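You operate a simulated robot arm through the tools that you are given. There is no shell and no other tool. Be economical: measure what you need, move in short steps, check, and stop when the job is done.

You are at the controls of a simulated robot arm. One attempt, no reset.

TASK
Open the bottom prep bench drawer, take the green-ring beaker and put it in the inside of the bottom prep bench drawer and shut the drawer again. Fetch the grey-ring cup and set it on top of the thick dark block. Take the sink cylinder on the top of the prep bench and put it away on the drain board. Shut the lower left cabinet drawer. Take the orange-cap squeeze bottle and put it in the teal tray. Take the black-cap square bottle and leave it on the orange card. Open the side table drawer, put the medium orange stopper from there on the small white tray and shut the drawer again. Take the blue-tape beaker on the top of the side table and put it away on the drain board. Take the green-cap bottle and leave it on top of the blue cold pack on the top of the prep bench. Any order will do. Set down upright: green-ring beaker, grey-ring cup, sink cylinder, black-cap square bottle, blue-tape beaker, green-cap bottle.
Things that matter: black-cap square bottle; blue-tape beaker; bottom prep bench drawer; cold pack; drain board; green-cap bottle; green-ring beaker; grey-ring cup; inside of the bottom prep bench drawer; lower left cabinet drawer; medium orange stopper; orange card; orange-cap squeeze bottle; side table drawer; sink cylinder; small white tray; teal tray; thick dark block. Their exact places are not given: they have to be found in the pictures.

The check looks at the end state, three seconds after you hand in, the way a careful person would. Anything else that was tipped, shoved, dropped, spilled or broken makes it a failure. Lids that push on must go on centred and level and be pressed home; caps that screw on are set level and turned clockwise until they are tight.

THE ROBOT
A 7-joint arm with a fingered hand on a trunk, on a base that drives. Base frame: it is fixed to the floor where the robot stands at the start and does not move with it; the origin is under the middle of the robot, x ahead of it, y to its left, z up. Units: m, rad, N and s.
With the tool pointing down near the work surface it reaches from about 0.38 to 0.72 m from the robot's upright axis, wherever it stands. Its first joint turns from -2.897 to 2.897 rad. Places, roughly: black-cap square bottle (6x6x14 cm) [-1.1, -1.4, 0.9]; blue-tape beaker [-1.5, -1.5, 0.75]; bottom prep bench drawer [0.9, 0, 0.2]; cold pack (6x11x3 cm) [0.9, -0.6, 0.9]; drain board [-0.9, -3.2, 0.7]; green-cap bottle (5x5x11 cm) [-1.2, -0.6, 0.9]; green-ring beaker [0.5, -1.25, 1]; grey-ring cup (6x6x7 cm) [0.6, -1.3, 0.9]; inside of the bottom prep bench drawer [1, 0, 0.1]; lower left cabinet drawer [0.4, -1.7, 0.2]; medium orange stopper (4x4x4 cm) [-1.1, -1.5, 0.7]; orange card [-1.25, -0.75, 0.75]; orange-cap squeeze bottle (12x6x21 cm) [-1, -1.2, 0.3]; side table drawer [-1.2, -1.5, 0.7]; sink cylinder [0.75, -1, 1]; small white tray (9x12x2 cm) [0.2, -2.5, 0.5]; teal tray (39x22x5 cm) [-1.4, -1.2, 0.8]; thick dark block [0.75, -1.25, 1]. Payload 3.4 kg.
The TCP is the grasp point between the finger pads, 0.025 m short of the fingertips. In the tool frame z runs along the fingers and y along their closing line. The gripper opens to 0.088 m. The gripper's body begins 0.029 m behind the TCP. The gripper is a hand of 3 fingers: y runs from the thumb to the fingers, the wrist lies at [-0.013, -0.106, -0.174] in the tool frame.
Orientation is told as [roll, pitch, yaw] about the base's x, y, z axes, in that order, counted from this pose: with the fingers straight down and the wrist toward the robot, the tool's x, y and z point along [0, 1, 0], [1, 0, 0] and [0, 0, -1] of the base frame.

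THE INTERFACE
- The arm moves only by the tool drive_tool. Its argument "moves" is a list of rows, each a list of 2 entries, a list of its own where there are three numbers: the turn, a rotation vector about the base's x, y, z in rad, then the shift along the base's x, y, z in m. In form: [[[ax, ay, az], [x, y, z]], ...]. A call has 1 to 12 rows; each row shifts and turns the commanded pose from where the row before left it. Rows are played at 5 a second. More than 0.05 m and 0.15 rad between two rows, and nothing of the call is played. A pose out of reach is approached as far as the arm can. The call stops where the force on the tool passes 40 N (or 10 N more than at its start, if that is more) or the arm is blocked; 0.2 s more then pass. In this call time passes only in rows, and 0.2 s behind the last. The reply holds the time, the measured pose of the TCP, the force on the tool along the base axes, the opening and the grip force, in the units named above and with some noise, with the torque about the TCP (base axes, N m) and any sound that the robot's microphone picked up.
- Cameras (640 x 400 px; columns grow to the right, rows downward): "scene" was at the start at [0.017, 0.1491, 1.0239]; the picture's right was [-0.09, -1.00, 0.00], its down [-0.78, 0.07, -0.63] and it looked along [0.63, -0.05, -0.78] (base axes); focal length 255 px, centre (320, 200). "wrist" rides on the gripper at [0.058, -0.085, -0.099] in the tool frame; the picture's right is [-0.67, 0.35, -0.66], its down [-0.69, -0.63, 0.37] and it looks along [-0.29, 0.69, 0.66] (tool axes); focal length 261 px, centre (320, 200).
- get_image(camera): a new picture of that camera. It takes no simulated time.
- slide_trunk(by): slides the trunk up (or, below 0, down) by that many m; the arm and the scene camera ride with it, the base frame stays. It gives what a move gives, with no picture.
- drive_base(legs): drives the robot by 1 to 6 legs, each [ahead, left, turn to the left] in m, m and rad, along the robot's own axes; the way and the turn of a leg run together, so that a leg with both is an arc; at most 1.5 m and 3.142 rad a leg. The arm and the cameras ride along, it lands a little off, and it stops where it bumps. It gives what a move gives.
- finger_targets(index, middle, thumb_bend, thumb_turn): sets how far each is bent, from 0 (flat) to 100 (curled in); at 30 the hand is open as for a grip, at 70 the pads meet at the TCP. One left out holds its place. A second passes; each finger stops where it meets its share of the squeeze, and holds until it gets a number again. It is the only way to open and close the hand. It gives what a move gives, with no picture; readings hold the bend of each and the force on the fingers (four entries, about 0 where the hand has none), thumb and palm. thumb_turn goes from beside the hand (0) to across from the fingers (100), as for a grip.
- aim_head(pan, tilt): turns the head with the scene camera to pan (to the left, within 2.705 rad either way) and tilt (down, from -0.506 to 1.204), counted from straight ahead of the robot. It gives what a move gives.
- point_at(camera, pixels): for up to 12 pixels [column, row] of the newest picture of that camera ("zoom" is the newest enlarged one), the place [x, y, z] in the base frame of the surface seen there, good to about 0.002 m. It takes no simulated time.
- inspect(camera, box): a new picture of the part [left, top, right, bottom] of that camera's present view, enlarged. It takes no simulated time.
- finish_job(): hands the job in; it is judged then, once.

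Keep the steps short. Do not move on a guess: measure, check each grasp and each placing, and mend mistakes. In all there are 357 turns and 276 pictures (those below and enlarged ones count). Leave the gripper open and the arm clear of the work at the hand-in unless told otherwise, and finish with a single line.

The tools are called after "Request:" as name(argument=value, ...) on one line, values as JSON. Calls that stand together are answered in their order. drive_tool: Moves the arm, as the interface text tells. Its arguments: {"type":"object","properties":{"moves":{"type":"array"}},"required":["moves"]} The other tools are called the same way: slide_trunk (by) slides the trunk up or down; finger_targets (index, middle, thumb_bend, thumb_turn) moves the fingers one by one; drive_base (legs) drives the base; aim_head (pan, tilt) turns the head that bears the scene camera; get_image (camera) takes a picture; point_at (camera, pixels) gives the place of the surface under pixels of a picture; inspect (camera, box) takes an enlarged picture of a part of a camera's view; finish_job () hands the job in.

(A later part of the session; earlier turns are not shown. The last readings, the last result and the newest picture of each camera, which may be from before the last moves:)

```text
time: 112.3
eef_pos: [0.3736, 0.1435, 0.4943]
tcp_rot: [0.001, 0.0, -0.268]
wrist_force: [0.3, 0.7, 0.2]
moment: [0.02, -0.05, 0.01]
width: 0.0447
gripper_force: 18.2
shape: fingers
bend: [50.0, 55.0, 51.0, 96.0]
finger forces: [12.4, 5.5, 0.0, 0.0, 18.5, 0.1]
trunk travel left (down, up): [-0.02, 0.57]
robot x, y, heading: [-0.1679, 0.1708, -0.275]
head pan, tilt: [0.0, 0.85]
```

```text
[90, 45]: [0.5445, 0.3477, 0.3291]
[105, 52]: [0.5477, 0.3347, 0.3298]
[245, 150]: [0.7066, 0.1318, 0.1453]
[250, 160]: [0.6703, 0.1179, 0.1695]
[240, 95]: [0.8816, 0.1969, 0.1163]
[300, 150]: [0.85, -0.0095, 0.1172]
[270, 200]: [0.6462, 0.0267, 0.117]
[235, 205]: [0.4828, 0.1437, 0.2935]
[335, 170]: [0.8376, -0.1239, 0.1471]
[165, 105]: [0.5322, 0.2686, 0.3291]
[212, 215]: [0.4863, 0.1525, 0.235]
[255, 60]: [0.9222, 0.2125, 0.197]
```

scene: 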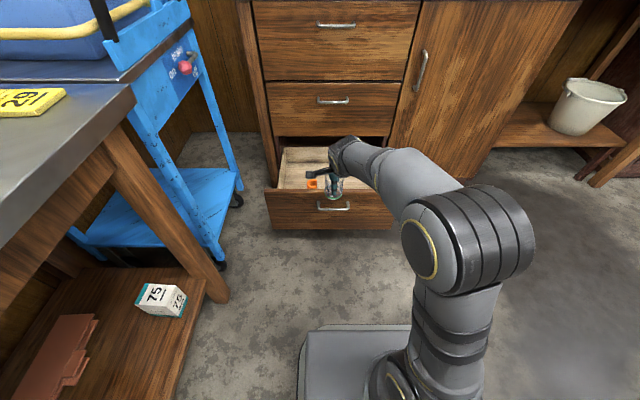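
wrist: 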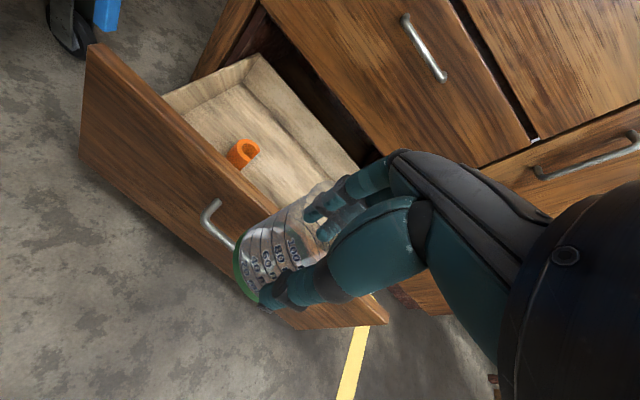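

Request:
drive_base(legs=[[0.27, -0.043, 0.0]])

Request:
get_image(camera="scene")

```text
time: 114.2
eef_pos: [0.6198, 0.0296, 0.4949]
tcp_rot: [0.0, 0.001, -0.268]
wrist_force: [-0.2, -0.5, -0.3]
moment: [0.03, 0.05, 0.02]
width: 0.0447
gripper_force: 18.2
shape: fingers
bend: [50.0, 55.0, 51.0, 96.0]
finger forces: [12.3, 5.6, 0.0, 0.1, 18.5, 0.1]
trunk travel left (down, up): [-0.02, 0.57]
robot x, y, heading: [0.0728, 0.0572, -0.273]
head pan, tilt: [0.0, 0.85]
```

```text
209 pictures are left
```

scene: 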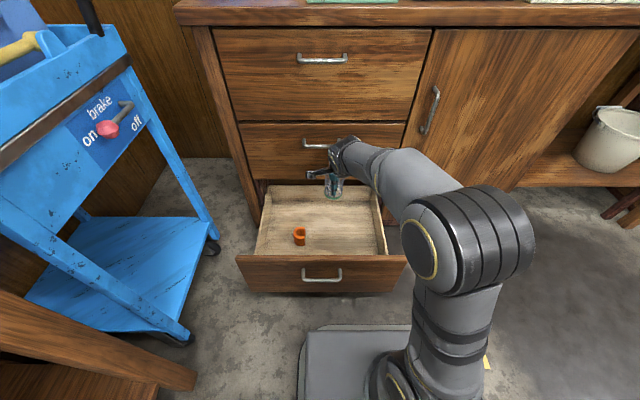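

Request:
drive_tool(moves=[[[0, 0, 0], [0, 0, -0.045]], [[0, 0, 0], [0, 0, -0.045]], [[0, 0, 0], [0, 0, -0.045]], [[0, 0, 0], [0.03, -0.009, -0.02]], [[0, 0, 0], [0.03, -0.009, -0.02]], [[0, 0, 0], [0, 0, 0]]])

Request:
get_image(camera="scene")

Request:
get_image(camera="wrist")

```text
time: 115.6
eef_pos: [0.6806, 0.0112, 0.3195]
tcp_rot: [0.001, -0.001, -0.272]
wrist_force: [-0.5, -1.1, -0.8]
moment: [0.0, 0.01, 0.02]
width: 0.0445
gripper_force: 17.3
shape: fingers
bend: [50.0, 55.0, 51.0, 96.0]
finger forces: [12.2, 5.3, 0.0, 0.0, 17.8, 0.0]
trunk travel left (down, up): [-0.02, 0.57]
robot x, y, heading: [0.0754, 0.061, -0.272]
head pan, tilt: [0.0, 0.85]
```

```text
208 pictures are left
```

scene: 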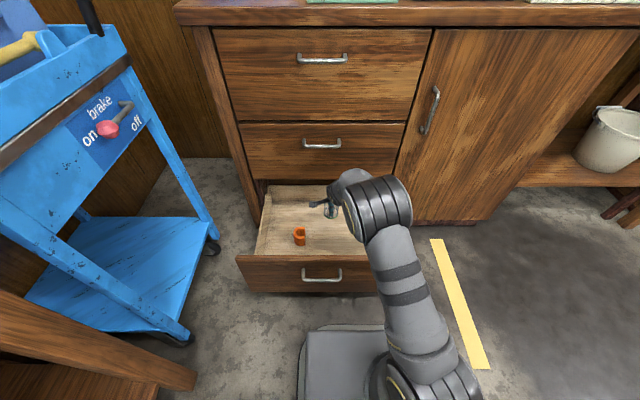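

```text
207 pictures are left
```

wrist: 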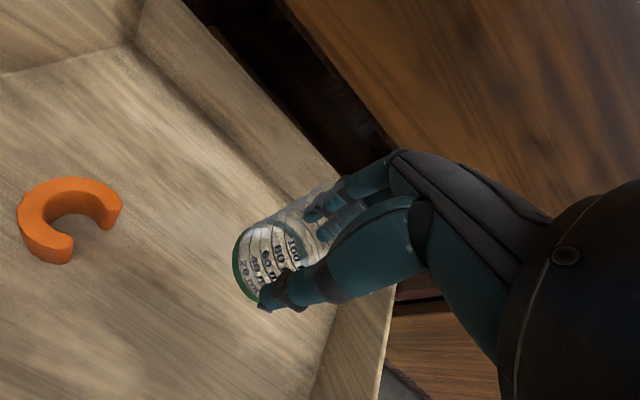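

Request:
point_at(camera="scene", pixels=[[385, 185], [365, 215], [375, 240], [398, 180], [350, 180], [390, 280]])

Request:
drive_tool(moves=[[[0, 0, 0], [0.005, 0, -0.03]], [[0, 0, 0], [0.004, 0, -0.03]], [[0, 0, 0], [0, 0, -0.025]], [[0, 0, 0], [0, 0, 0]]])

Request:
inspect(camera="scene", box=[230, 140, 430, 300])

Request:
get_image(camera="wrist")

```text
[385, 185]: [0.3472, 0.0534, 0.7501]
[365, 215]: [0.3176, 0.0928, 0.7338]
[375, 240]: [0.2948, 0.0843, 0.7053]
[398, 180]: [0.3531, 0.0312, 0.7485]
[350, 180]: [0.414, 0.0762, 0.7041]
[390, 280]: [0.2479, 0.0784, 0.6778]
```

```text
time: 116.6
eef_pos: [0.6896, 0.0118, 0.2344]
tcp_rot: [0.0, 0.0, -0.268]
wrist_force: [0.1, -0.2, -0.3]
moment: [0.0, 0.01, -0.05]
width: 0.0435
gripper_force: 16.9
shape: fingers
bend: [50.0, 55.0, 53.0, 96.0]
finger forces: [12.2, 5.3, 0.1, 0.0, 17.4, 0.0]
trunk travel left (down, up): [-0.02, 0.57]
robot x, y, heading: [0.0746, 0.058, -0.277]
head pan, tilt: [0.0, 0.85]
```

```text
2.50 times, centred on (330, 220) of scene
```

zoom: 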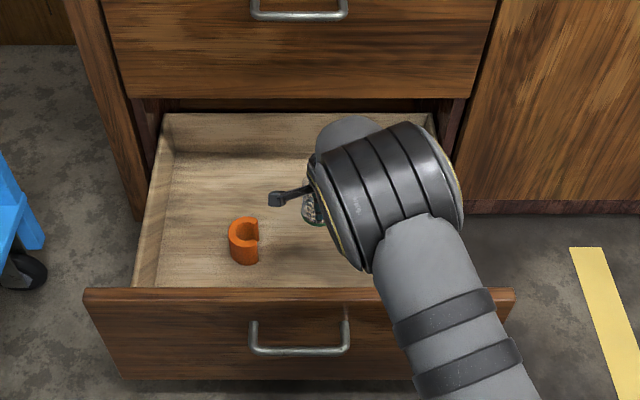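

```text
205 pictures are left
```

wrist: 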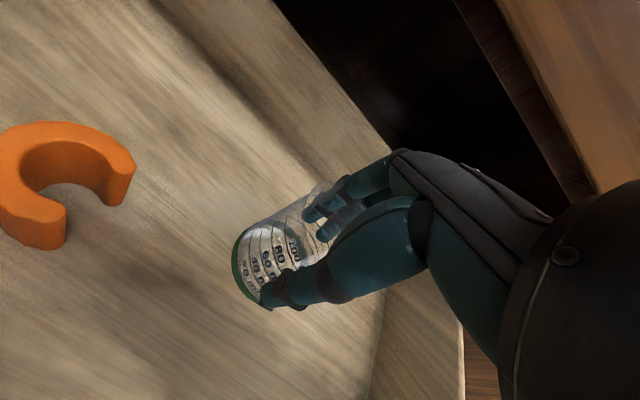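

Request:
drive_tool(moves=[[[0, 0, 0], [0, 0, -0.03]], [[0, 0, 0], [0, 0, -0.02]], [[0, 0, 0], [0, 0, -0.008]], [[0, 0, 0], [0, 0, 0]]])

Request:
get_image(camera="wrist")

```text
time: 117.6
eef_pos: [0.6913, 0.011, 0.176]
tcp_rot: [0.001, 0.0, -0.271]
wrist_force: [0.2, 0.0, -1.9]
moment: [0.0, 0.0, 0.0]
width: 0.0429
gripper_force: 17.9
shape: fingers
bend: [50.0, 56.0, 53.0, 96.0]
finger forces: [12.0, 5.1, 0.0, 0.0, 17.1, 0.0]
trunk travel left (down, up): [-0.02, 0.57]
robot x, y, heading: [0.078, 0.0602, -0.273]
head pan, tilt: [0.0, 0.85]
```

```text
204 pictures are left
```

wrist: 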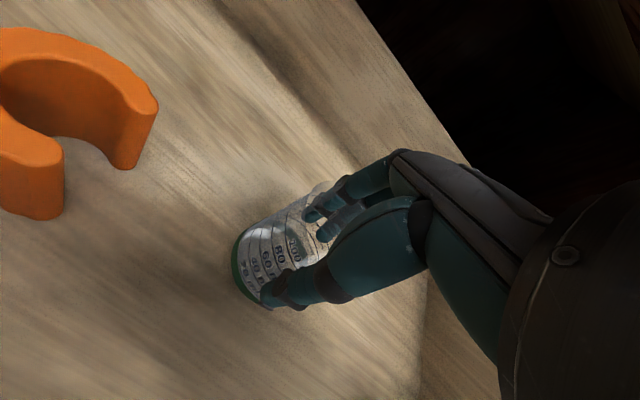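

Request:
drive_tool(moves=[[[0, 0, 0], [0, 0, -0.002]], [[0, 0, 0], [0, 0, -0.002]], [[0, 0, 0], [0, 0, -0.001]], [[0, 0, 0], [0, 0, 0]]])

```text
time: 118.6
eef_pos: [0.6897, 0.0107, 0.1719]
tcp_rot: [-0.001, 0.001, -0.27]
wrist_force: [-0.1, -0.3, -1.1]
moment: [0.0, 0.0, -0.02]
width: 0.0428
gripper_force: 16.9
shape: fingers
bend: [50.0, 56.0, 53.0, 96.0]
finger forces: [12.2, 5.1, 0.1, 0.0, 17.1, 0.0]
trunk travel left (down, up): [-0.02, 0.57]
robot x, y, heading: [0.0747, 0.0593, -0.27]
head pan, tilt: [0.0, 0.85]
```

Request:
drive_tool(moves=[[[0, 0, 0], [0, 0, -0.0015]], [[0, 0, 0], [0, 0, -0.0015]], [[0, 0, 0], [0, 0, 0]]])

```text
time: 119.4
eef_pos: [0.6905, 0.0116, 0.1702]
tcp_rot: [0.002, -0.004, -0.267]
wrist_force: [-1.3, 1.8, 14.1]
moment: [-0.12, -0.15, 0.05]
width: 0.0428
gripper_force: 19.1
shape: fingers
bend: [50.0, 56.0, 53.0, 96.0]
finger forces: [13.0, 6.1, 0.0, 0.1, 19.8, 0.0]
trunk travel left (down, up): [-0.02, 0.57]
robot x, y, heading: [0.0759, 0.0603, -0.271]
head pan, tilt: [0.0, 0.85]
```

Contact. Release and lift out.

Request:
finger_targets(index=30, middle=30, thumb_bend=30)

Request:
drive_tool(moves=[[[0, 0, 0], [0, 0, 0.02]], [[0, 0, 0], [0, 0, 0.03]], [[0, 0, 0], [0, 0, 0.04]], [[0, 0, 0], [0, 0, 0.04]], [[0, 0, 0], [-0.02, 0.005, 0.04]], [[0, 0, 0], [-0.02, 0.005, 0.04]], [[0, 0, 0], [-0.02, 0.005, 0.04]], [[0, 0, 0], [0, 0, 0.04]], [[0, 0, 0], [0, 0, 0]]])

Request:
drive_base(legs=[[-0.25, 0.0, 0.0]])

Request:
get_image(camera="scene")

Request:
get_image(camera="wrist")

```text
time: 120.4
eef_pos: [0.6888, 0.0128, 0.169]
tcp_rot: [-0.001, -0.001, -0.268]
wrist_force: [-0.6, 0.6, -0.1]
moment: [-0.01, 0.0, 0.01]
width: 0.0848
gripper_force: 0.1
shape: fingers
bend: [30.0, 30.0, 30.0, 97.0]
finger forces: [0.1, 0.1, 0.1, 0.0, 0.1, 0.1]
trunk travel left (down, up): [-0.02, 0.57]
robot x, y, heading: [0.0785, 0.0607, -0.273]
head pan, tilt: [0.0, 0.85]
```

```text
time: 122.4
eef_pos: [0.6297, 0.0265, 0.462]
tcp_rot: [0.0, 0.0, -0.269]
wrist_force: [-1.4, -0.2, -0.6]
moment: [-0.02, -0.01, 0.0]
width: 0.0846
gripper_force: 0.1
shape: fingers
bend: [30.0, 30.0, 30.0, 97.0]
finger forces: [0.0, 0.0, 0.0, 0.1, 0.0, 0.0]
trunk travel left (down, up): [-0.02, 0.57]
robot x, y, heading: [0.0739, 0.0621, -0.274]
head pan, tilt: [0.0, 0.85]
```

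```text
time: 124.3
eef_pos: [0.3861, 0.0938, 0.4607]
tcp_rot: [-0.002, 0.0, -0.27]
wrist_force: [-0.3, -0.4, 0.2]
moment: [-0.01, -0.01, -0.01]
width: 0.0848
gripper_force: 0.0
shape: fingers
bend: [30.0, 30.0, 30.0, 97.0]
finger forces: [0.0, 0.1, 0.0, 0.0, 0.0, 0.0]
trunk travel left (down, up): [-0.02, 0.57]
robot x, y, heading: [-0.1688, 0.1334, -0.271]
head pan, tilt: [0.0, 0.85]
```

```text
203 pictures are left
```

scene: 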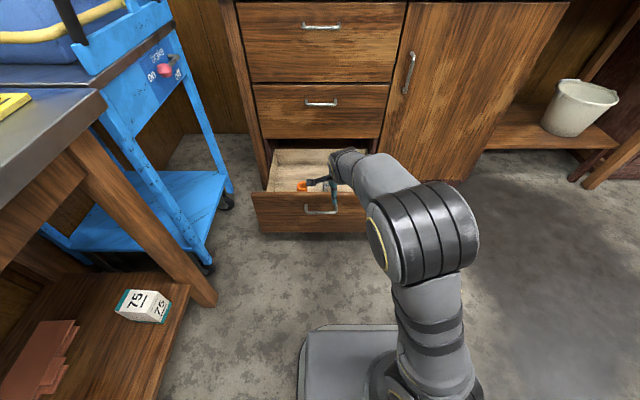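

```text
202 pictures are left
```

wrist: 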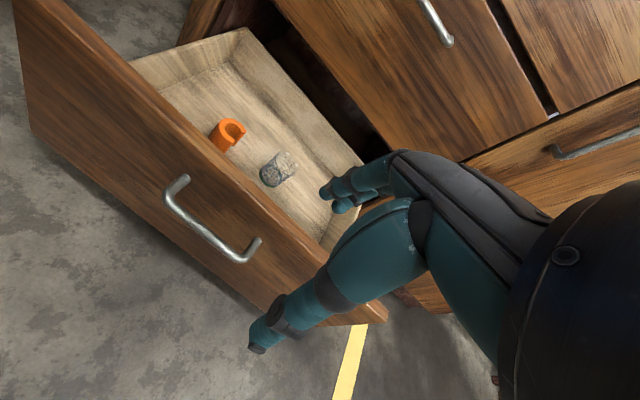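

Request:
inspect(camera="wrist", box=[190, 100, 330, 220])

```text
3.33 times, centred on (260, 160) of wrist
```

zoom: 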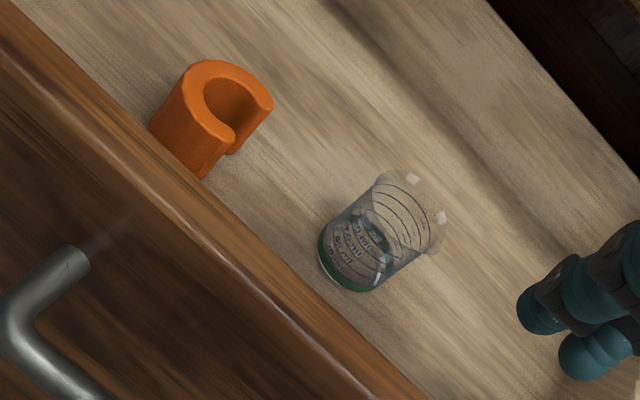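

Beaker stands upright in the drawer. Now make a fist, pitch and lower beside the handle to push the drawer shut.

Request:
drive_base(legs=[[-0.1, 0.0, 0.0]])

Request:
finger_targets(index=68, middle=68, thumb_bend=60)

Request:
drive_tool(moves=[[[-0.027, -0.096, 0], [-0.005, -0.02, -0.03]], [[-0.027, -0.096, 0], [-0.005, -0.02, -0.03]], [[-0.027, -0.096, 0], [0, 0, -0.035]], [[-0.027, -0.096, 0], [0, 0, -0.035]], [[-0.027, -0.096, 0], [0, 0, -0.035]], [[0, 0, 0], [0, 0, -0.015]], [[0, 0, 0], [0, 0, 0]]])

Request:
get_image(camera="wrist")

```text
time: 125.4
eef_pos: [0.2878, 0.1195, 0.4608]
tcp_rot: [0.001, 0.0, -0.272]
wrist_force: [0.3, 0.5, 0.1]
moment: [0.0, 0.0, 0.0]
width: 0.0844
gripper_force: 0.1
shape: fingers
bend: [30.0, 30.0, 30.0, 97.0]
finger forces: [0.0, 0.0, 0.0, 0.1, 0.0, 0.1]
trunk travel left (down, up): [-0.02, 0.57]
robot x, y, heading: [-0.2651, 0.1584, -0.277]
head pan, tilt: [0.0, 0.85]
```

```text
time: 126.4
eef_pos: [0.2877, 0.1213, 0.4598]
tcp_rot: [-0.001, -0.001, -0.273]
wrist_force: [-1.1, -0.4, 0.1]
moment: [0.01, -0.01, -0.01]
width: 0.0117
gripper_force: 0.0
shape: fingers
bend: [68.0, 68.0, 60.0, 97.0]
finger forces: [0.0, 0.0, 0.0, 0.0, 0.0, 0.0]
trunk travel left (down, up): [-0.02, 0.57]
robot x, y, heading: [-0.2668, 0.1563, -0.276]
head pan, tilt: [0.0, 0.85]
```

```text
time: 128.0
eef_pos: [0.2777, 0.0827, 0.2812]
tcp_rot: [-0.002, -0.499, -0.273]
wrist_force: [-0.4, 0.2, 1.0]
moment: [0.01, -0.02, 0.03]
width: 0.0117
gripper_force: 0.0
shape: fingers
bend: [68.0, 68.0, 60.0, 97.0]
finger forces: [0.0, 0.0, 0.0, 0.1, 0.0, 0.0]
trunk travel left (down, up): [-0.02, 0.57]
robot x, y, heading: [-0.2625, 0.1565, -0.279]
head pan, tilt: [0.0, 0.85]
```

```text
200 pictures are left
```

wrist: 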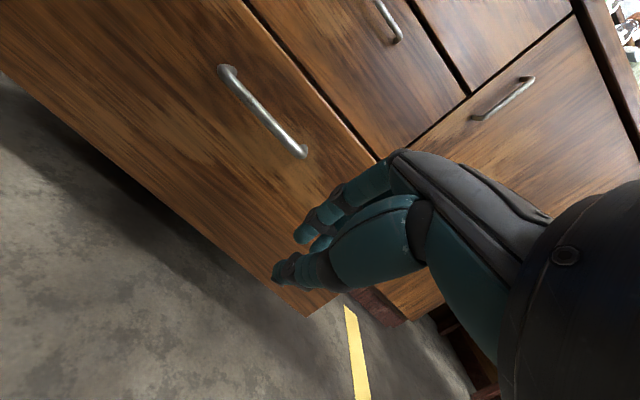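

Request:
drive_base(legs=[[0.3, 0.0, 0.0]])

Request:
get_image(camera="wrist")

```text
time: 130.1
eef_pos: [0.5631, 0.0039, 0.2824]
tcp_rot: [-0.003, -0.499, -0.269]
wrist_force: [-0.4, 0.3, -0.6]
moment: [-0.01, -0.01, -0.02]
width: 0.0116
gripper_force: 0.1
shape: fingers
bend: [68.0, 68.0, 60.0, 97.0]
finger forces: [0.1, 0.0, 0.1, 0.1, 0.0, 0.0]
trunk travel left (down, up): [-0.02, 0.57]
robot x, y, heading: [0.0191, 0.0774, -0.268]
head pan, tilt: [0.0, 0.85]
```

```text
199 pictures are left
```

wrist: 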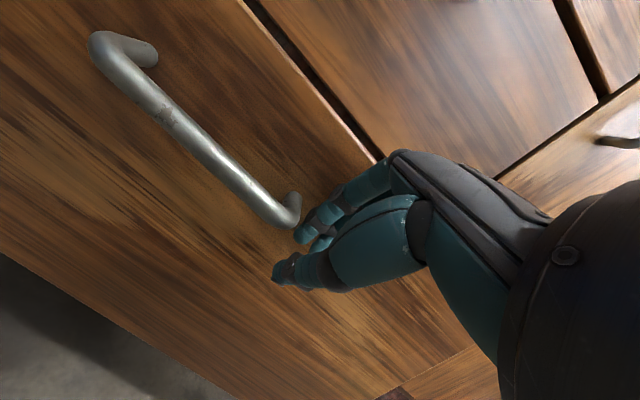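

Request:
drive_base(legs=[[0.12, 0.0, 0.0]])

Request:
drive_tool(moves=[[[0, 0, 0], [0.029, -0.008, 0]], [[0, 0, 0], [0.029, -0.008, 0]], [[0, 0, 0], [0.02, -0.0053, 0]], [[0, 0, 0], [0.02, -0.0053, 0]], [[0, 0, 0], [0.01, -0.0025, 0]], [[0, 0, 0], [0, 0, 0]]])

Request:
get_image(camera="wrist")

Request:
get_image(camera="scene")

```text
time: 131.3
eef_pos: [0.6776, -0.0285, 0.282]
tcp_rot: [-0.002, -0.499, -0.268]
wrist_force: [-0.3, -0.3, 0.4]
moment: [0.02, 0.01, 0.0]
width: 0.0115
gripper_force: 0.1
shape: fingers
bend: [68.0, 68.0, 60.0, 97.0]
finger forces: [0.0, 0.0, 0.1, 0.0, 0.0, 0.0]
trunk travel left (down, up): [-0.02, 0.57]
robot x, y, heading: [0.1364, 0.0461, -0.273]
head pan, tilt: [0.0, 0.85]
```

```text
time: 132.1
eef_pos: [0.7463, -0.0452, 0.2804]
tcp_rot: [-0.001, -0.491, -0.266]
wrist_force: [-24.6, 5.7, 7.0]
moment: [-0.14, -0.39, -0.13]
width: 0.0048
gripper_force: 12.7
shape: fingers
bend: [70.0, 70.0, 60.0, 97.0]
finger forces: [6.4, 19.9, 0.0, 0.1, 0.0, 0.0]
trunk travel left (down, up): [-0.02, 0.57]
robot x, y, heading: [0.1329, 0.0459, -0.27]
head pan, tilt: [0.0, 0.85]
stopped in row 3: the force on the tool passed its limit (the readings are from after the stop); the commanded pose is now the measured one
```

```text
198 pictures are left
```

wrist: 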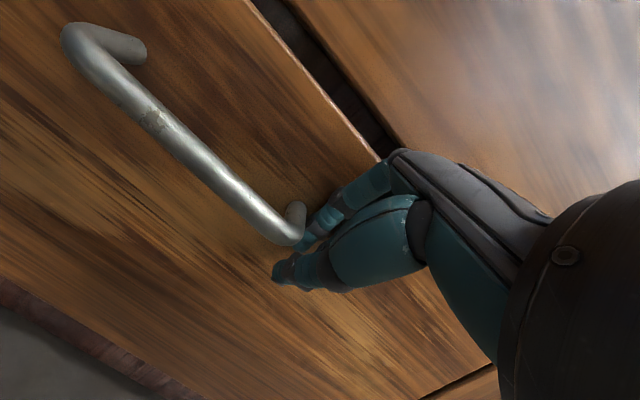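

```text
197 pictures are left
```

scene: 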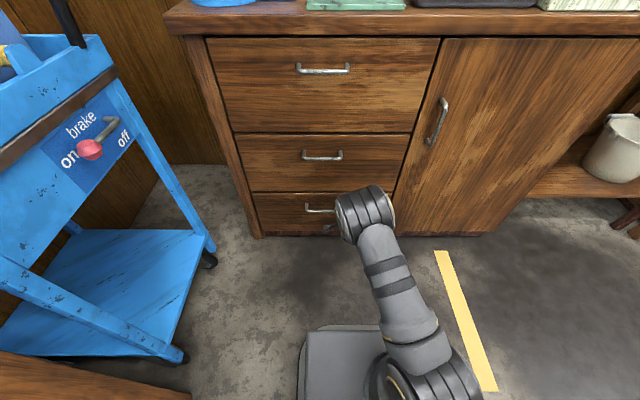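

Request:
point_at(camera="wrist", pixels=[[155, 120], [240, 200], [250, 120], [470, 100], [350, 330]])

Request:
drive_tool(moves=[[[0, 0, 0], [-0.04, 0.011, 0]], [[0, 0, 0], [-0.04, 0.011, 0]], [[0, 0, 0], [-0.04, 0.011, 0]], [[0.027, 0.096, 0], [0, 0, 0.03]], [[0.027, 0.096, 0], [0, 0, 0.03]], [[0.027, 0.096, 0], [0, 0, 0.03]], [[0.027, 0.096, 0], [0, 0, 0.03]], [[0.027, 0.096, 0], [0, 0, 0.03]], [[0, 0, 0], [0, 0, 0.03]], [[0, 0, 0], [0, 0, 0]]])

Request:
inspect(camera="scene", box=[220, 120, 420, 250])

```text
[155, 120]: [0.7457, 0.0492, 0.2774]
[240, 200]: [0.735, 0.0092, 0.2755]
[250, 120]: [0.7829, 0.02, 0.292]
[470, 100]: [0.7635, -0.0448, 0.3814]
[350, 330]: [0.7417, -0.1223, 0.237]
```

```text
time: 134.3
eef_pos: [0.6288, -0.013, 0.4622]
tcp_rot: [0.004, 0.007, -0.267]
wrist_force: [-0.2, 0.9, 0.4]
moment: [0.02, 0.0, 0.0]
width: 0.0113
gripper_force: 0.1
shape: fingers
bend: [68.0, 68.0, 60.0, 97.0]
finger forces: [0.1, 0.0, 0.1, 0.0, 0.0, 0.0]
trunk travel left (down, up): [-0.02, 0.57]
robot x, y, heading: [0.135, 0.0366, -0.266]
head pan, tilt: [0.0, 0.85]
```

```text
3.08 times, centred on (320, 185) of scene
```

zoom: 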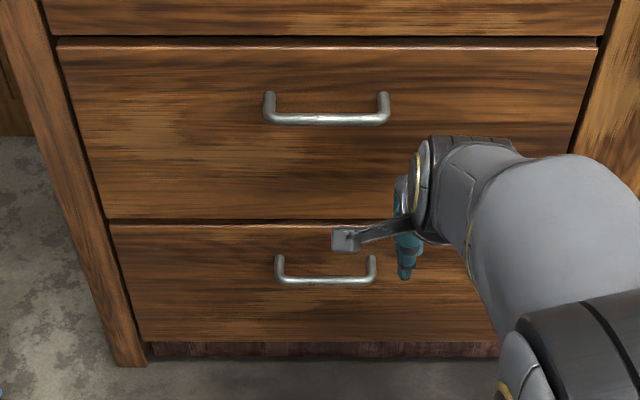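

Drawer is shut. Next: the sink cylinder. Back off, raise the trunk, and drive over.

Request:
drive_base(legs=[[-0.2, 0.0, 0.0]])

Request:
slide_trunk(by=0.4)

Request:
slide_trunk(by=0.16)

Request:
drive_base(legs=[[0.2, -0.94, 0.0]])

Request:
finger_targets(index=30, middle=30, thumb_bend=30)

Request:
aim_head(pan=0.0, tilt=0.8)

Request:
get_image(camera="scene")

```text
time: 135.9
eef_pos: [0.4362, 0.0397, 0.4603]
tcp_rot: [0.001, 0.005, -0.27]
wrist_force: [-0.2, -0.1, 0.2]
moment: [0.0, 0.05, 0.01]
width: 0.0114
gripper_force: 0.1
shape: fingers
bend: [68.0, 68.0, 60.0, 97.0]
finger forces: [0.0, 0.0, 0.0, 0.0, 0.1, 0.0]
trunk travel left (down, up): [-0.02, 0.57]
robot x, y, heading: [-0.0586, 0.0995, -0.273]
head pan, tilt: [0.0, 0.85]
```

```text
time: 139.7
eef_pos: [0.4358, 0.0402, 0.86]
tcp_rot: [0.001, 0.005, -0.268]
wrist_force: [0.1, 0.2, -0.7]
moment: [0.01, -0.02, -0.01]
width: 0.0112
gripper_force: 0.1
shape: fingers
bend: [68.0, 68.0, 60.0, 97.0]
finger forces: [0.1, 0.0, 0.1, 0.1, 0.0, 0.1]
trunk travel left (down, up): [-0.42, 0.17]
robot x, y, heading: [-0.059, 0.0964, -0.273]
head pan, tilt: [0.0, 0.85]
```

```text
time: 141.5
eef_pos: [0.4365, 0.0399, 1.0203]
tcp_rot: [0.002, 0.005, -0.268]
wrist_force: [-0.3, 0.4, -0.1]
moment: [0.03, 0.0, 0.01]
width: 0.011
gripper_force: 0.2
shape: fingers
bend: [68.0, 68.0, 60.0, 97.0]
finger forces: [0.0, 0.1, 0.0, 0.0, 0.0, 0.0]
trunk travel left (down, up): [-0.58, 0.01]
robot x, y, heading: [-0.0591, 0.096, -0.272]
head pan, tilt: [0.0, 0.85]
```

```text
time: 146.5
eef_pos: [0.3751, -0.9165, 1.0198]
tcp_rot: [0.002, 0.003, -0.267]
wrist_force: [-1.0, 0.1, 0.3]
moment: [-0.03, 0.02, -0.02]
width: 0.011
gripper_force: 0.0
shape: fingers
bend: [68.0, 68.0, 60.0, 97.0]
finger forces: [0.1, 0.0, 0.1, 0.0, 0.0, 0.0]
trunk travel left (down, up): [-0.58, 0.01]
robot x, y, heading: [-0.1226, -0.857, -0.267]
head pan, tilt: [0.0, 0.85]
```

```text
time: 147.5
eef_pos: [0.3741, -0.9161, 1.0202]
tcp_rot: [0.002, 0.005, -0.267]
wrist_force: [0.6, 1.0, -0.1]
moment: [-0.02, -0.02, -0.01]
width: 0.0842
gripper_force: 0.1
shape: fingers
bend: [30.0, 30.0, 30.0, 97.0]
finger forces: [0.0, 0.0, 0.0, 0.0, 0.1, 0.0]
trunk travel left (down, up): [-0.58, 0.01]
robot x, y, heading: [-0.1198, -0.857, -0.266]
head pan, tilt: [0.0, 0.85]
```

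```text
time: 148.2
eef_pos: [0.3739, -0.9158, 1.0201]
tcp_rot: [0.001, 0.005, -0.266]
wrist_force: [-0.2, -0.5, -0.1]
moment: [-0.01, 0.01, 0.03]
width: 0.0844
gripper_force: 0.1
shape: fingers
bend: [30.0, 30.0, 30.0, 97.0]
finger forces: [0.0, 0.0, 0.0, 0.0, 0.0, 0.1]
trunk travel left (down, up): [-0.58, 0.01]
robot x, y, heading: [-0.1217, -0.8561, -0.271]
head pan, tilt: [0.0, 0.799]
```

```text
195 pictures are left
```

scene: 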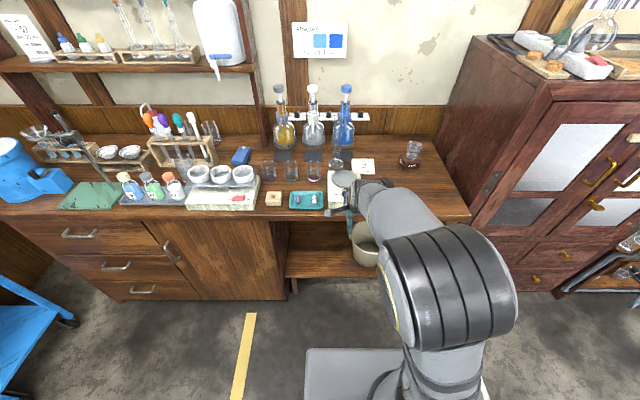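

Request:
inspect(camera="scene", box=[260, 75, 420, 215])

Request:
inspect(camera="scene", box=[312, 110, 376, 180])

```text
2.86 times, centred on (340, 145) of scene
```

zoom: 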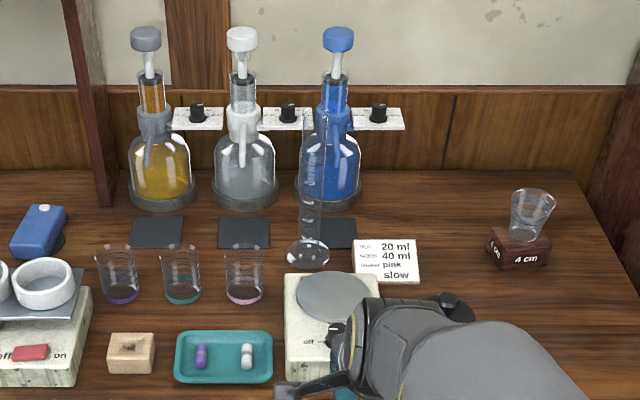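

```text
5.71 times, centred on (344, 145) of scene
```

zoom: 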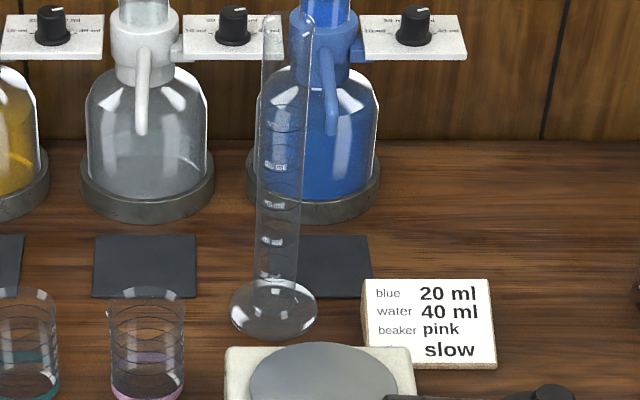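

Request:
point_at(camera="zoom", pixels=[[272, 310], [272, 335], [235, 310], [314, 310], [280, 200], [285, 100], [290, 40], [270, 15], [310, 20], [225, 350], [410, 350], [300, 285]])

```text
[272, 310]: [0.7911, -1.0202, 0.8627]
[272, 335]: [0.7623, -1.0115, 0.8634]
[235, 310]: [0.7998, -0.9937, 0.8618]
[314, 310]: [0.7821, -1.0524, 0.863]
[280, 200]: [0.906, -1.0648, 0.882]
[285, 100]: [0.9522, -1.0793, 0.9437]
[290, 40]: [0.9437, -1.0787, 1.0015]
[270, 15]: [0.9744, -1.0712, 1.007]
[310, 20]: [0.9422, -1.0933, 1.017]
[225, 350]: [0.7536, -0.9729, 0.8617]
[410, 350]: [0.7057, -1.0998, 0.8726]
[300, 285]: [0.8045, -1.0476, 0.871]
```

Cylinder base centre ≈(0.791,-1.021), rim at z≈1.10. I raise the tool, then drive 0.33 closer.

Request:
drive_tool(moves=[[[0, 0, 0], [0, 0, 0.04]], [[0, 0, 0], [0, 0, 0.04]], [[0, 0, 0], [0, 0, 0.04]], [[0, 0, 0], [0, 0, 0.03]], [[0, 0, 0], [0, 0, 0]]])

Request:
drive_base(legs=[[0.31, 0.0, 0.0]])

Request:
aim_head(pan=0.0, tilt=0.7)

Request:
get_image(camera="scene")

Request:
get_image(camera="wrist")

```text
time: 149.4
eef_pos: [0.3732, -0.9142, 1.1708]
tcp_rot: [0.002, 0.005, -0.268]
wrist_force: [0.2, -0.1, -0.2]
moment: [-0.01, 0.0, 0.01]
width: 0.0844
gripper_force: 0.1
shape: fingers
bend: [30.0, 30.0, 30.0, 97.0]
finger forces: [0.1, 0.0, 0.0, 0.0, 0.0, 0.1]
trunk travel left (down, up): [-0.58, 0.01]
robot x, y, heading: [-0.1189, -0.8572, -0.269]
head pan, tilt: [0.0, 0.799]
```

```text
time: 151.4
eef_pos: [0.6673, -0.9977, 1.1721]
tcp_rot: [0.002, 0.006, -0.271]
wrist_force: [-0.2, -0.3, 0.0]
moment: [-0.02, 0.01, 0.02]
width: 0.0844
gripper_force: 0.1
shape: fingers
bend: [30.0, 30.0, 30.0, 97.0]
finger forces: [0.0, 0.0, 0.0, 0.0, 0.0, 0.1]
trunk travel left (down, up): [-0.58, 0.01]
robot x, y, heading: [0.1751, -0.9407, -0.268]
head pan, tilt: [0.0, 0.799]
```

```text
time: 152.1
eef_pos: [0.6659, -0.9984, 1.1706]
tcp_rot: [0.002, 0.006, -0.271]
wrist_force: [-0.4, 0.3, -0.2]
moment: [-0.01, 0.02, -0.01]
width: 0.0847
gripper_force: 0.0
shape: fingers
bend: [30.0, 30.0, 30.0, 97.0]
finger forces: [0.0, 0.0, 0.0, 0.1, 0.0, 0.1]
trunk travel left (down, up): [-0.58, 0.01]
robot x, y, heading: [0.1717, -0.9406, -0.274]
head pan, tilt: [0.0, 0.7]
```

```text
192 pictures are left
```

scene: 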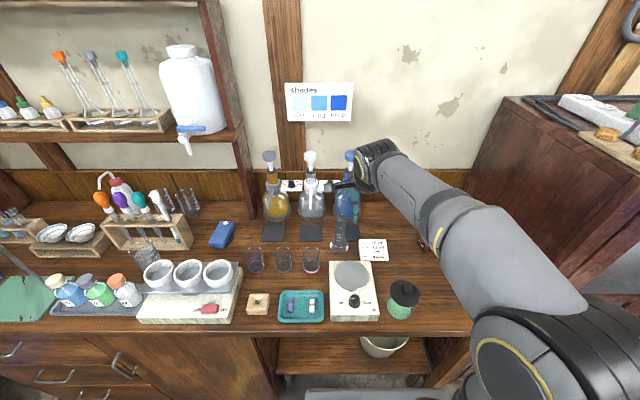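

```text
191 pictures are left
```

wrist: 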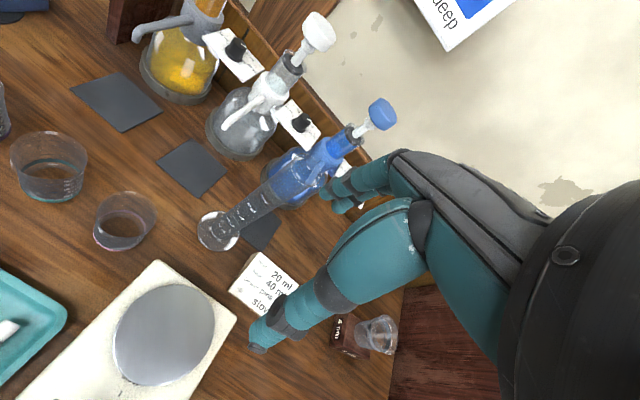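

Request:
point_at(camera="wrist", pixels=[[380, 105], [370, 125], [340, 140], [310, 160], [300, 200], [230, 225], [218, 230], [325, 185]])

Request:
inspect(camera="wrist", box=[180, 90, 420, 260])

```text
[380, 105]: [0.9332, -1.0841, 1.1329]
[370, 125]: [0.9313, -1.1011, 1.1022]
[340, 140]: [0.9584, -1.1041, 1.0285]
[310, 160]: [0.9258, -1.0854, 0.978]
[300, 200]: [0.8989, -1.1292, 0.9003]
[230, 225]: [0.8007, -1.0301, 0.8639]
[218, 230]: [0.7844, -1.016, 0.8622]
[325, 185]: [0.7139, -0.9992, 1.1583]
```

```text
2.35 times, centred on (300, 175) of wrist
```

zoom: 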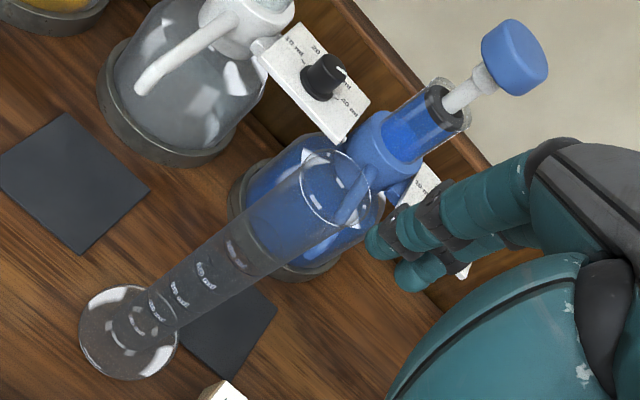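

Request:
drive_tool(moves=[[[0, 0, 0], [0.042, -0.008, 0]], [[0, 0, 0], [0.042, -0.008, 0]], [[0, 0, 0], [0.042, -0.008, 0]], [[0, 0, 0], [0, 0, 0]]])

Request:
get_image(camera="wrist")

Request:
inspect(camera="scene", box=[290, 130, 450, 270])

```text
time: 153.1
eef_pos: [0.7938, -1.022, 1.1701]
tcp_rot: [0.004, 0.006, -0.272]
wrist_force: [0.3, 0.2, 0.0]
moment: [0.0, 0.03, 0.02]
width: 0.0846
gripper_force: 0.1
shape: fingers
bend: [30.0, 30.0, 30.0, 97.0]
finger forces: [0.0, 0.1, 0.1, 0.0, 0.0, 0.0]
trunk travel left (down, up): [-0.58, 0.01]
robot x, y, heading: [0.1702, -0.9393, -0.275]
head pan, tilt: [0.0, 0.7]
```

```text
189 pictures are left
```

wrist: 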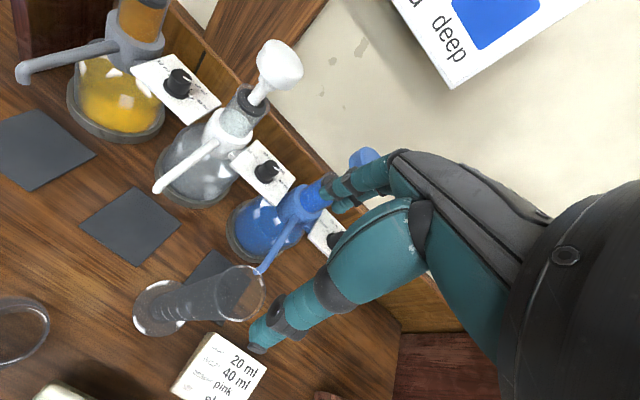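

```text
2.86 times, centred on (370, 200) of scene
```

zoom: 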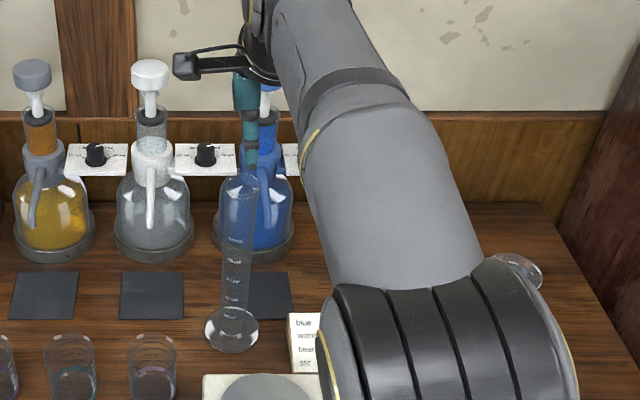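

Base is transparent so corrected centre ≈(0.781,-1.018), rim ≈1.085. Adjust and descend to z≈1.073.

Request:
drive_tool(moves=[[[0, 0, 0], [-0.012, 0.003, -0.02]], [[0, 0, 0], [0, 0, -0.03]], [[0, 0, 0], [0, 0, -0.03]], [[0, 0, 0], [0, 0, 0]]])

Request:
get_image(camera="wrist")

Request:
inspect(camera="scene", box=[290, 130, 450, 270])

```text
time: 154.1
eef_pos: [0.7807, -1.0196, 1.0908]
tcp_rot: [0.001, 0.004, -0.271]
wrist_force: [-0.6, 0.3, -0.2]
moment: [-0.04, -0.02, -0.06]
width: 0.0845
gripper_force: 0.1
shape: fingers
bend: [30.0, 30.0, 30.0, 97.0]
finger forces: [0.0, 0.0, 0.0, 0.0, 0.0, 0.1]
trunk travel left (down, up): [-0.58, 0.01]
robot x, y, heading: [0.1756, -0.9404, -0.273]
head pan, tilt: [0.0, 0.7]
```

```text
187 pictures are left
```

wrist: 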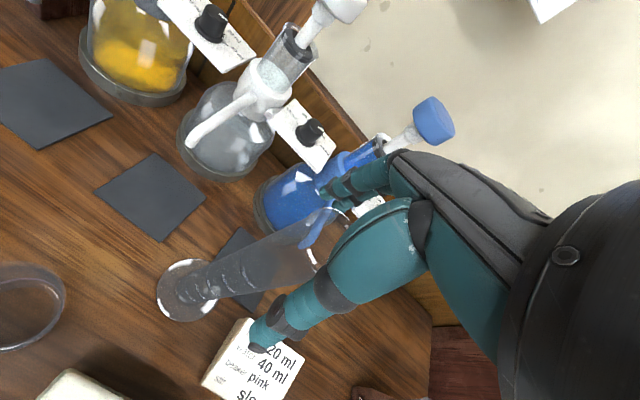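

```text
2.86 times, centred on (370, 200) of scene
```

zoom: 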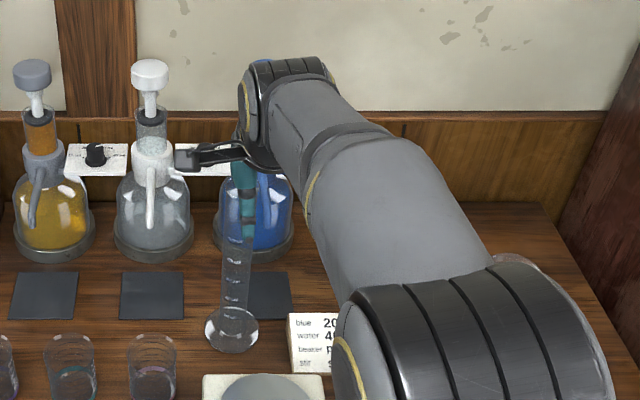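

Request:
drive_tool(moves=[[[0, 0, 0], [0, 0, -0.01]], [[0, 0, 0], [0, 0, -0.009]], [[0, 0, 0], [0, 0, 0]]])

Request:
inspect(camera="wrist", box=[220, 130, 460, 330])

```text
time: 154.9
eef_pos: [0.7812, -1.0194, 1.0721]
tcp_rot: [0.003, 0.005, -0.27]
wrist_force: [-0.3, 0.1, 0.6]
moment: [-0.01, -0.01, -0.01]
width: 0.0845
gripper_force: 0.1
shape: fingers
bend: [30.0, 30.0, 30.0, 97.0]
finger forces: [0.0, 0.1, 0.0, 0.1, 0.6, 0.0]
trunk travel left (down, up): [-0.58, 0.01]
robot x, y, heading: [0.1714, -0.941, -0.274]
head pan, tilt: [0.0, 0.7]
```

```text
2.00 times, centred on (340, 230) of wrist
```

zoom: 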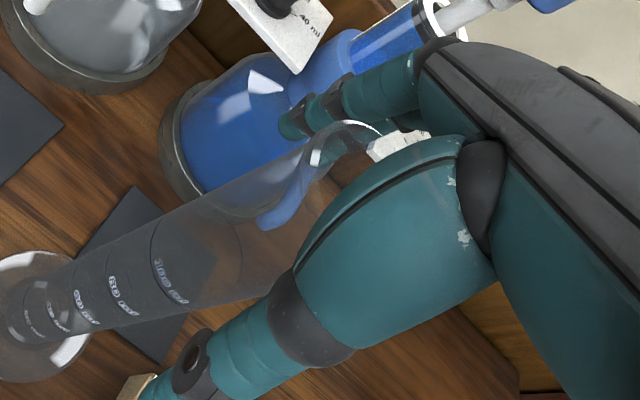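

Request:
finger_targets(index=48, middle=48)

Request:
inspect(camera="wrist", box=[220, 130, 460, 330])

```text
time: 155.9
eef_pos: [0.7799, -1.0194, 1.0722]
tcp_rot: [0.0, 0.006, -0.272]
wrist_force: [-1.0, -0.9, 0.3]
moment: [0.01, 0.01, -0.02]
width: 0.0657
gripper_force: 0.1
shape: fingers
bend: [48.0, 48.0, 30.0, 97.0]
finger forces: [0.0, 0.0, 0.0, 0.1, 0.5, 0.0]
trunk travel left (down, up): [-0.58, 0.01]
robot x, y, heading: [0.1703, -0.9391, -0.273]
head pan, tilt: [0.0, 0.7]
```

```text
2.00 times, centred on (340, 230) of wrist
```

zoom: 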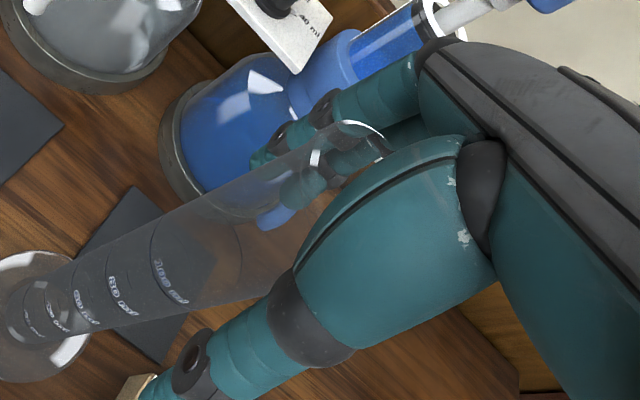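

Request:
drive_tool(moves=[[[0, 0, 0], [-0.006, 0.0015, 0]], [[0, 0, 0], [0, 0, 0]]])

Request:
finger_targets(index=52, middle=52, thumb_bend=42)

Request:
inspect(camera="wrist", box=[220, 130, 460, 330])

```text
time: 156.5
eef_pos: [0.775, -1.0174, 1.0721]
tcp_rot: [0.003, 0.005, -0.271]
wrist_force: [0.5, 0.2, 0.0]
moment: [-0.01, -0.02, 0.03]
width: 0.0656
gripper_force: 0.1
shape: fingers
bend: [48.0, 48.0, 30.0, 97.0]
finger forces: [0.1, 0.1, 0.0, 0.0, 0.0, 0.1]
trunk travel left (down, up): [-0.58, 0.01]
robot x, y, heading: [0.1753, -0.9419, -0.277]
head pan, tilt: [0.0, 0.7]
```

```text
time: 157.5
eef_pos: [0.7748, -1.0184, 1.0706]
tcp_rot: [0.0, 0.006, -0.271]
wrist_force: [0.1, -0.3, 0.7]
moment: [-0.01, 0.03, -0.02]
width: 0.0488
gripper_force: 0.1
shape: fingers
bend: [52.0, 52.0, 42.0, 97.0]
finger forces: [0.0, 0.0, 0.0, 0.0, 0.1, 0.0]
trunk travel left (down, up): [-0.58, 0.01]
robot x, y, heading: [0.1711, -0.9369, -0.274]
head pan, tilt: [0.0, 0.7]
```

```text
2.00 times, centred on (340, 230) of wrist
```

zoom: 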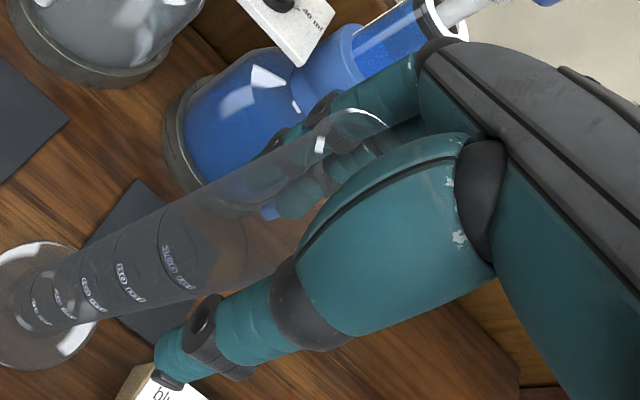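

Request:
finger_targets(index=64, middle=64, thumb_bend=64)

Request:
inspect(camera="wrist", box=[120, 130, 460, 360])

```text
time: 158.5
eef_pos: [0.7735, -1.0185, 1.0723]
tcp_rot: [0.001, 0.005, -0.27]
wrist_force: [0.0, -0.9, 2.2]
moment: [0.0, 0.02, -0.01]
width: 0.0251
gripper_force: 5.2
shape: fingers
bend: [59.0, 63.0, 58.0, 97.0]
finger forces: [4.1, 0.8, 0.1, 0.0, 6.6, 0.0]
trunk travel left (down, up): [-0.58, 0.01]
robot x, y, heading: [0.1695, -0.9399, -0.272]
head pan, tilt: [0.0, 0.7]
```

```text
1.74 times, centred on (290, 245) of wrist
```

zoom: 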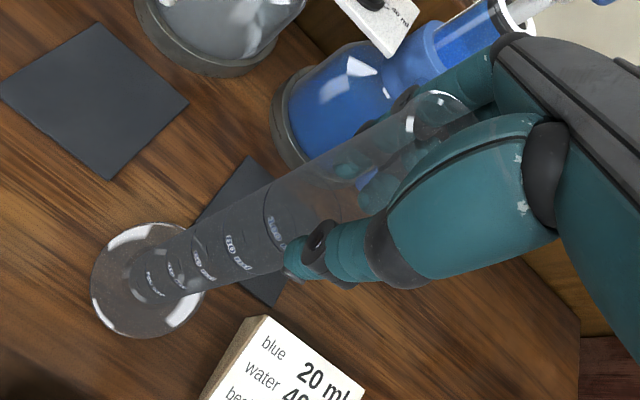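

Request:
finger_targets(index=74, middle=74, thumb_bend=74)

Request:
drive_tool(moves=[[[0, 0, 0], [0, 0, 0.02]], [[0, 0, 0], [0, 0, 0.02]], [[0, 0, 0], [0, 0, 0]]])

Request:
inspect(camera="wrist", box=[120, 130, 460, 360])

Request:
inspect(camera="scene", box=[290, 130, 450, 270])

```text
time: 159.5
eef_pos: [0.7728, -1.0166, 1.0712]
tcp_rot: [0.003, 0.006, -0.27]
wrist_force: [-0.4, -0.5, 0.1]
moment: [-0.16, 0.0, 0.0]
width: 0.0236
gripper_force: 17.1
shape: fingers
bend: [59.0, 65.0, 59.0, 96.0]
finger forces: [9.5, 6.9, 0.1, 0.1, 17.9, 0.0]
trunk travel left (down, up): [-0.58, 0.01]
robot x, y, heading: [0.1707, -0.9367, -0.276]
head pan, tilt: [0.0, 0.7]
```

```text
time: 160.3
eef_pos: [0.7746, -1.0154, 1.1115]
tcp_rot: [0.002, 0.006, -0.271]
wrist_force: [0.6, -0.8, -1.2]
moment: [-0.01, -0.01, 0.0]
width: 0.0235
gripper_force: 15.7
shape: fingers
bend: [58.0, 66.0, 60.0, 95.0]
finger forces: [9.5, 5.6, 0.0, 0.1, 16.1, 0.0]
trunk travel left (down, up): [-0.58, 0.01]
robot x, y, heading: [0.1729, -0.9375, -0.275]
head pan, tilt: [0.0, 0.7]
```

```text
1.74 times, centred on (290, 245) of wrist
```

zoom: 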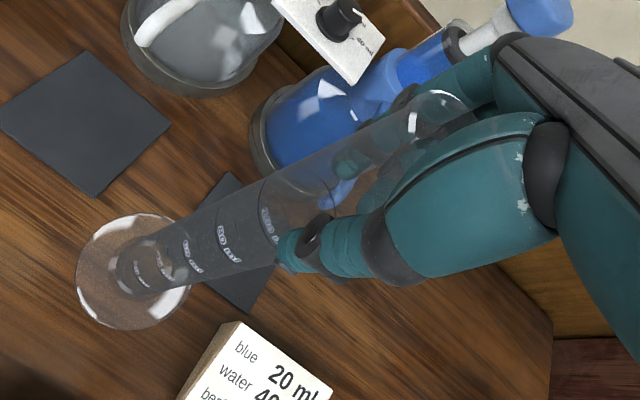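

```text
2.86 times, centred on (370, 200) of scene
```

zoom: 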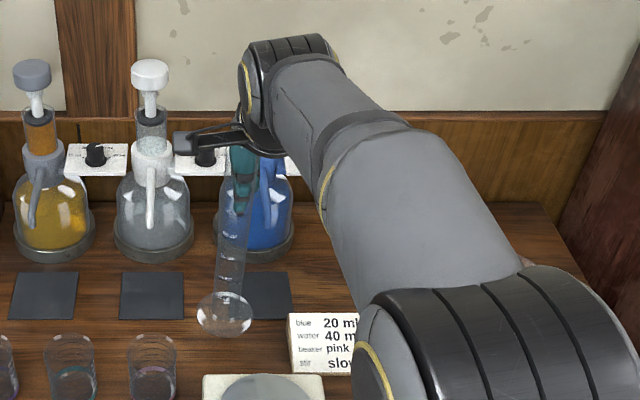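

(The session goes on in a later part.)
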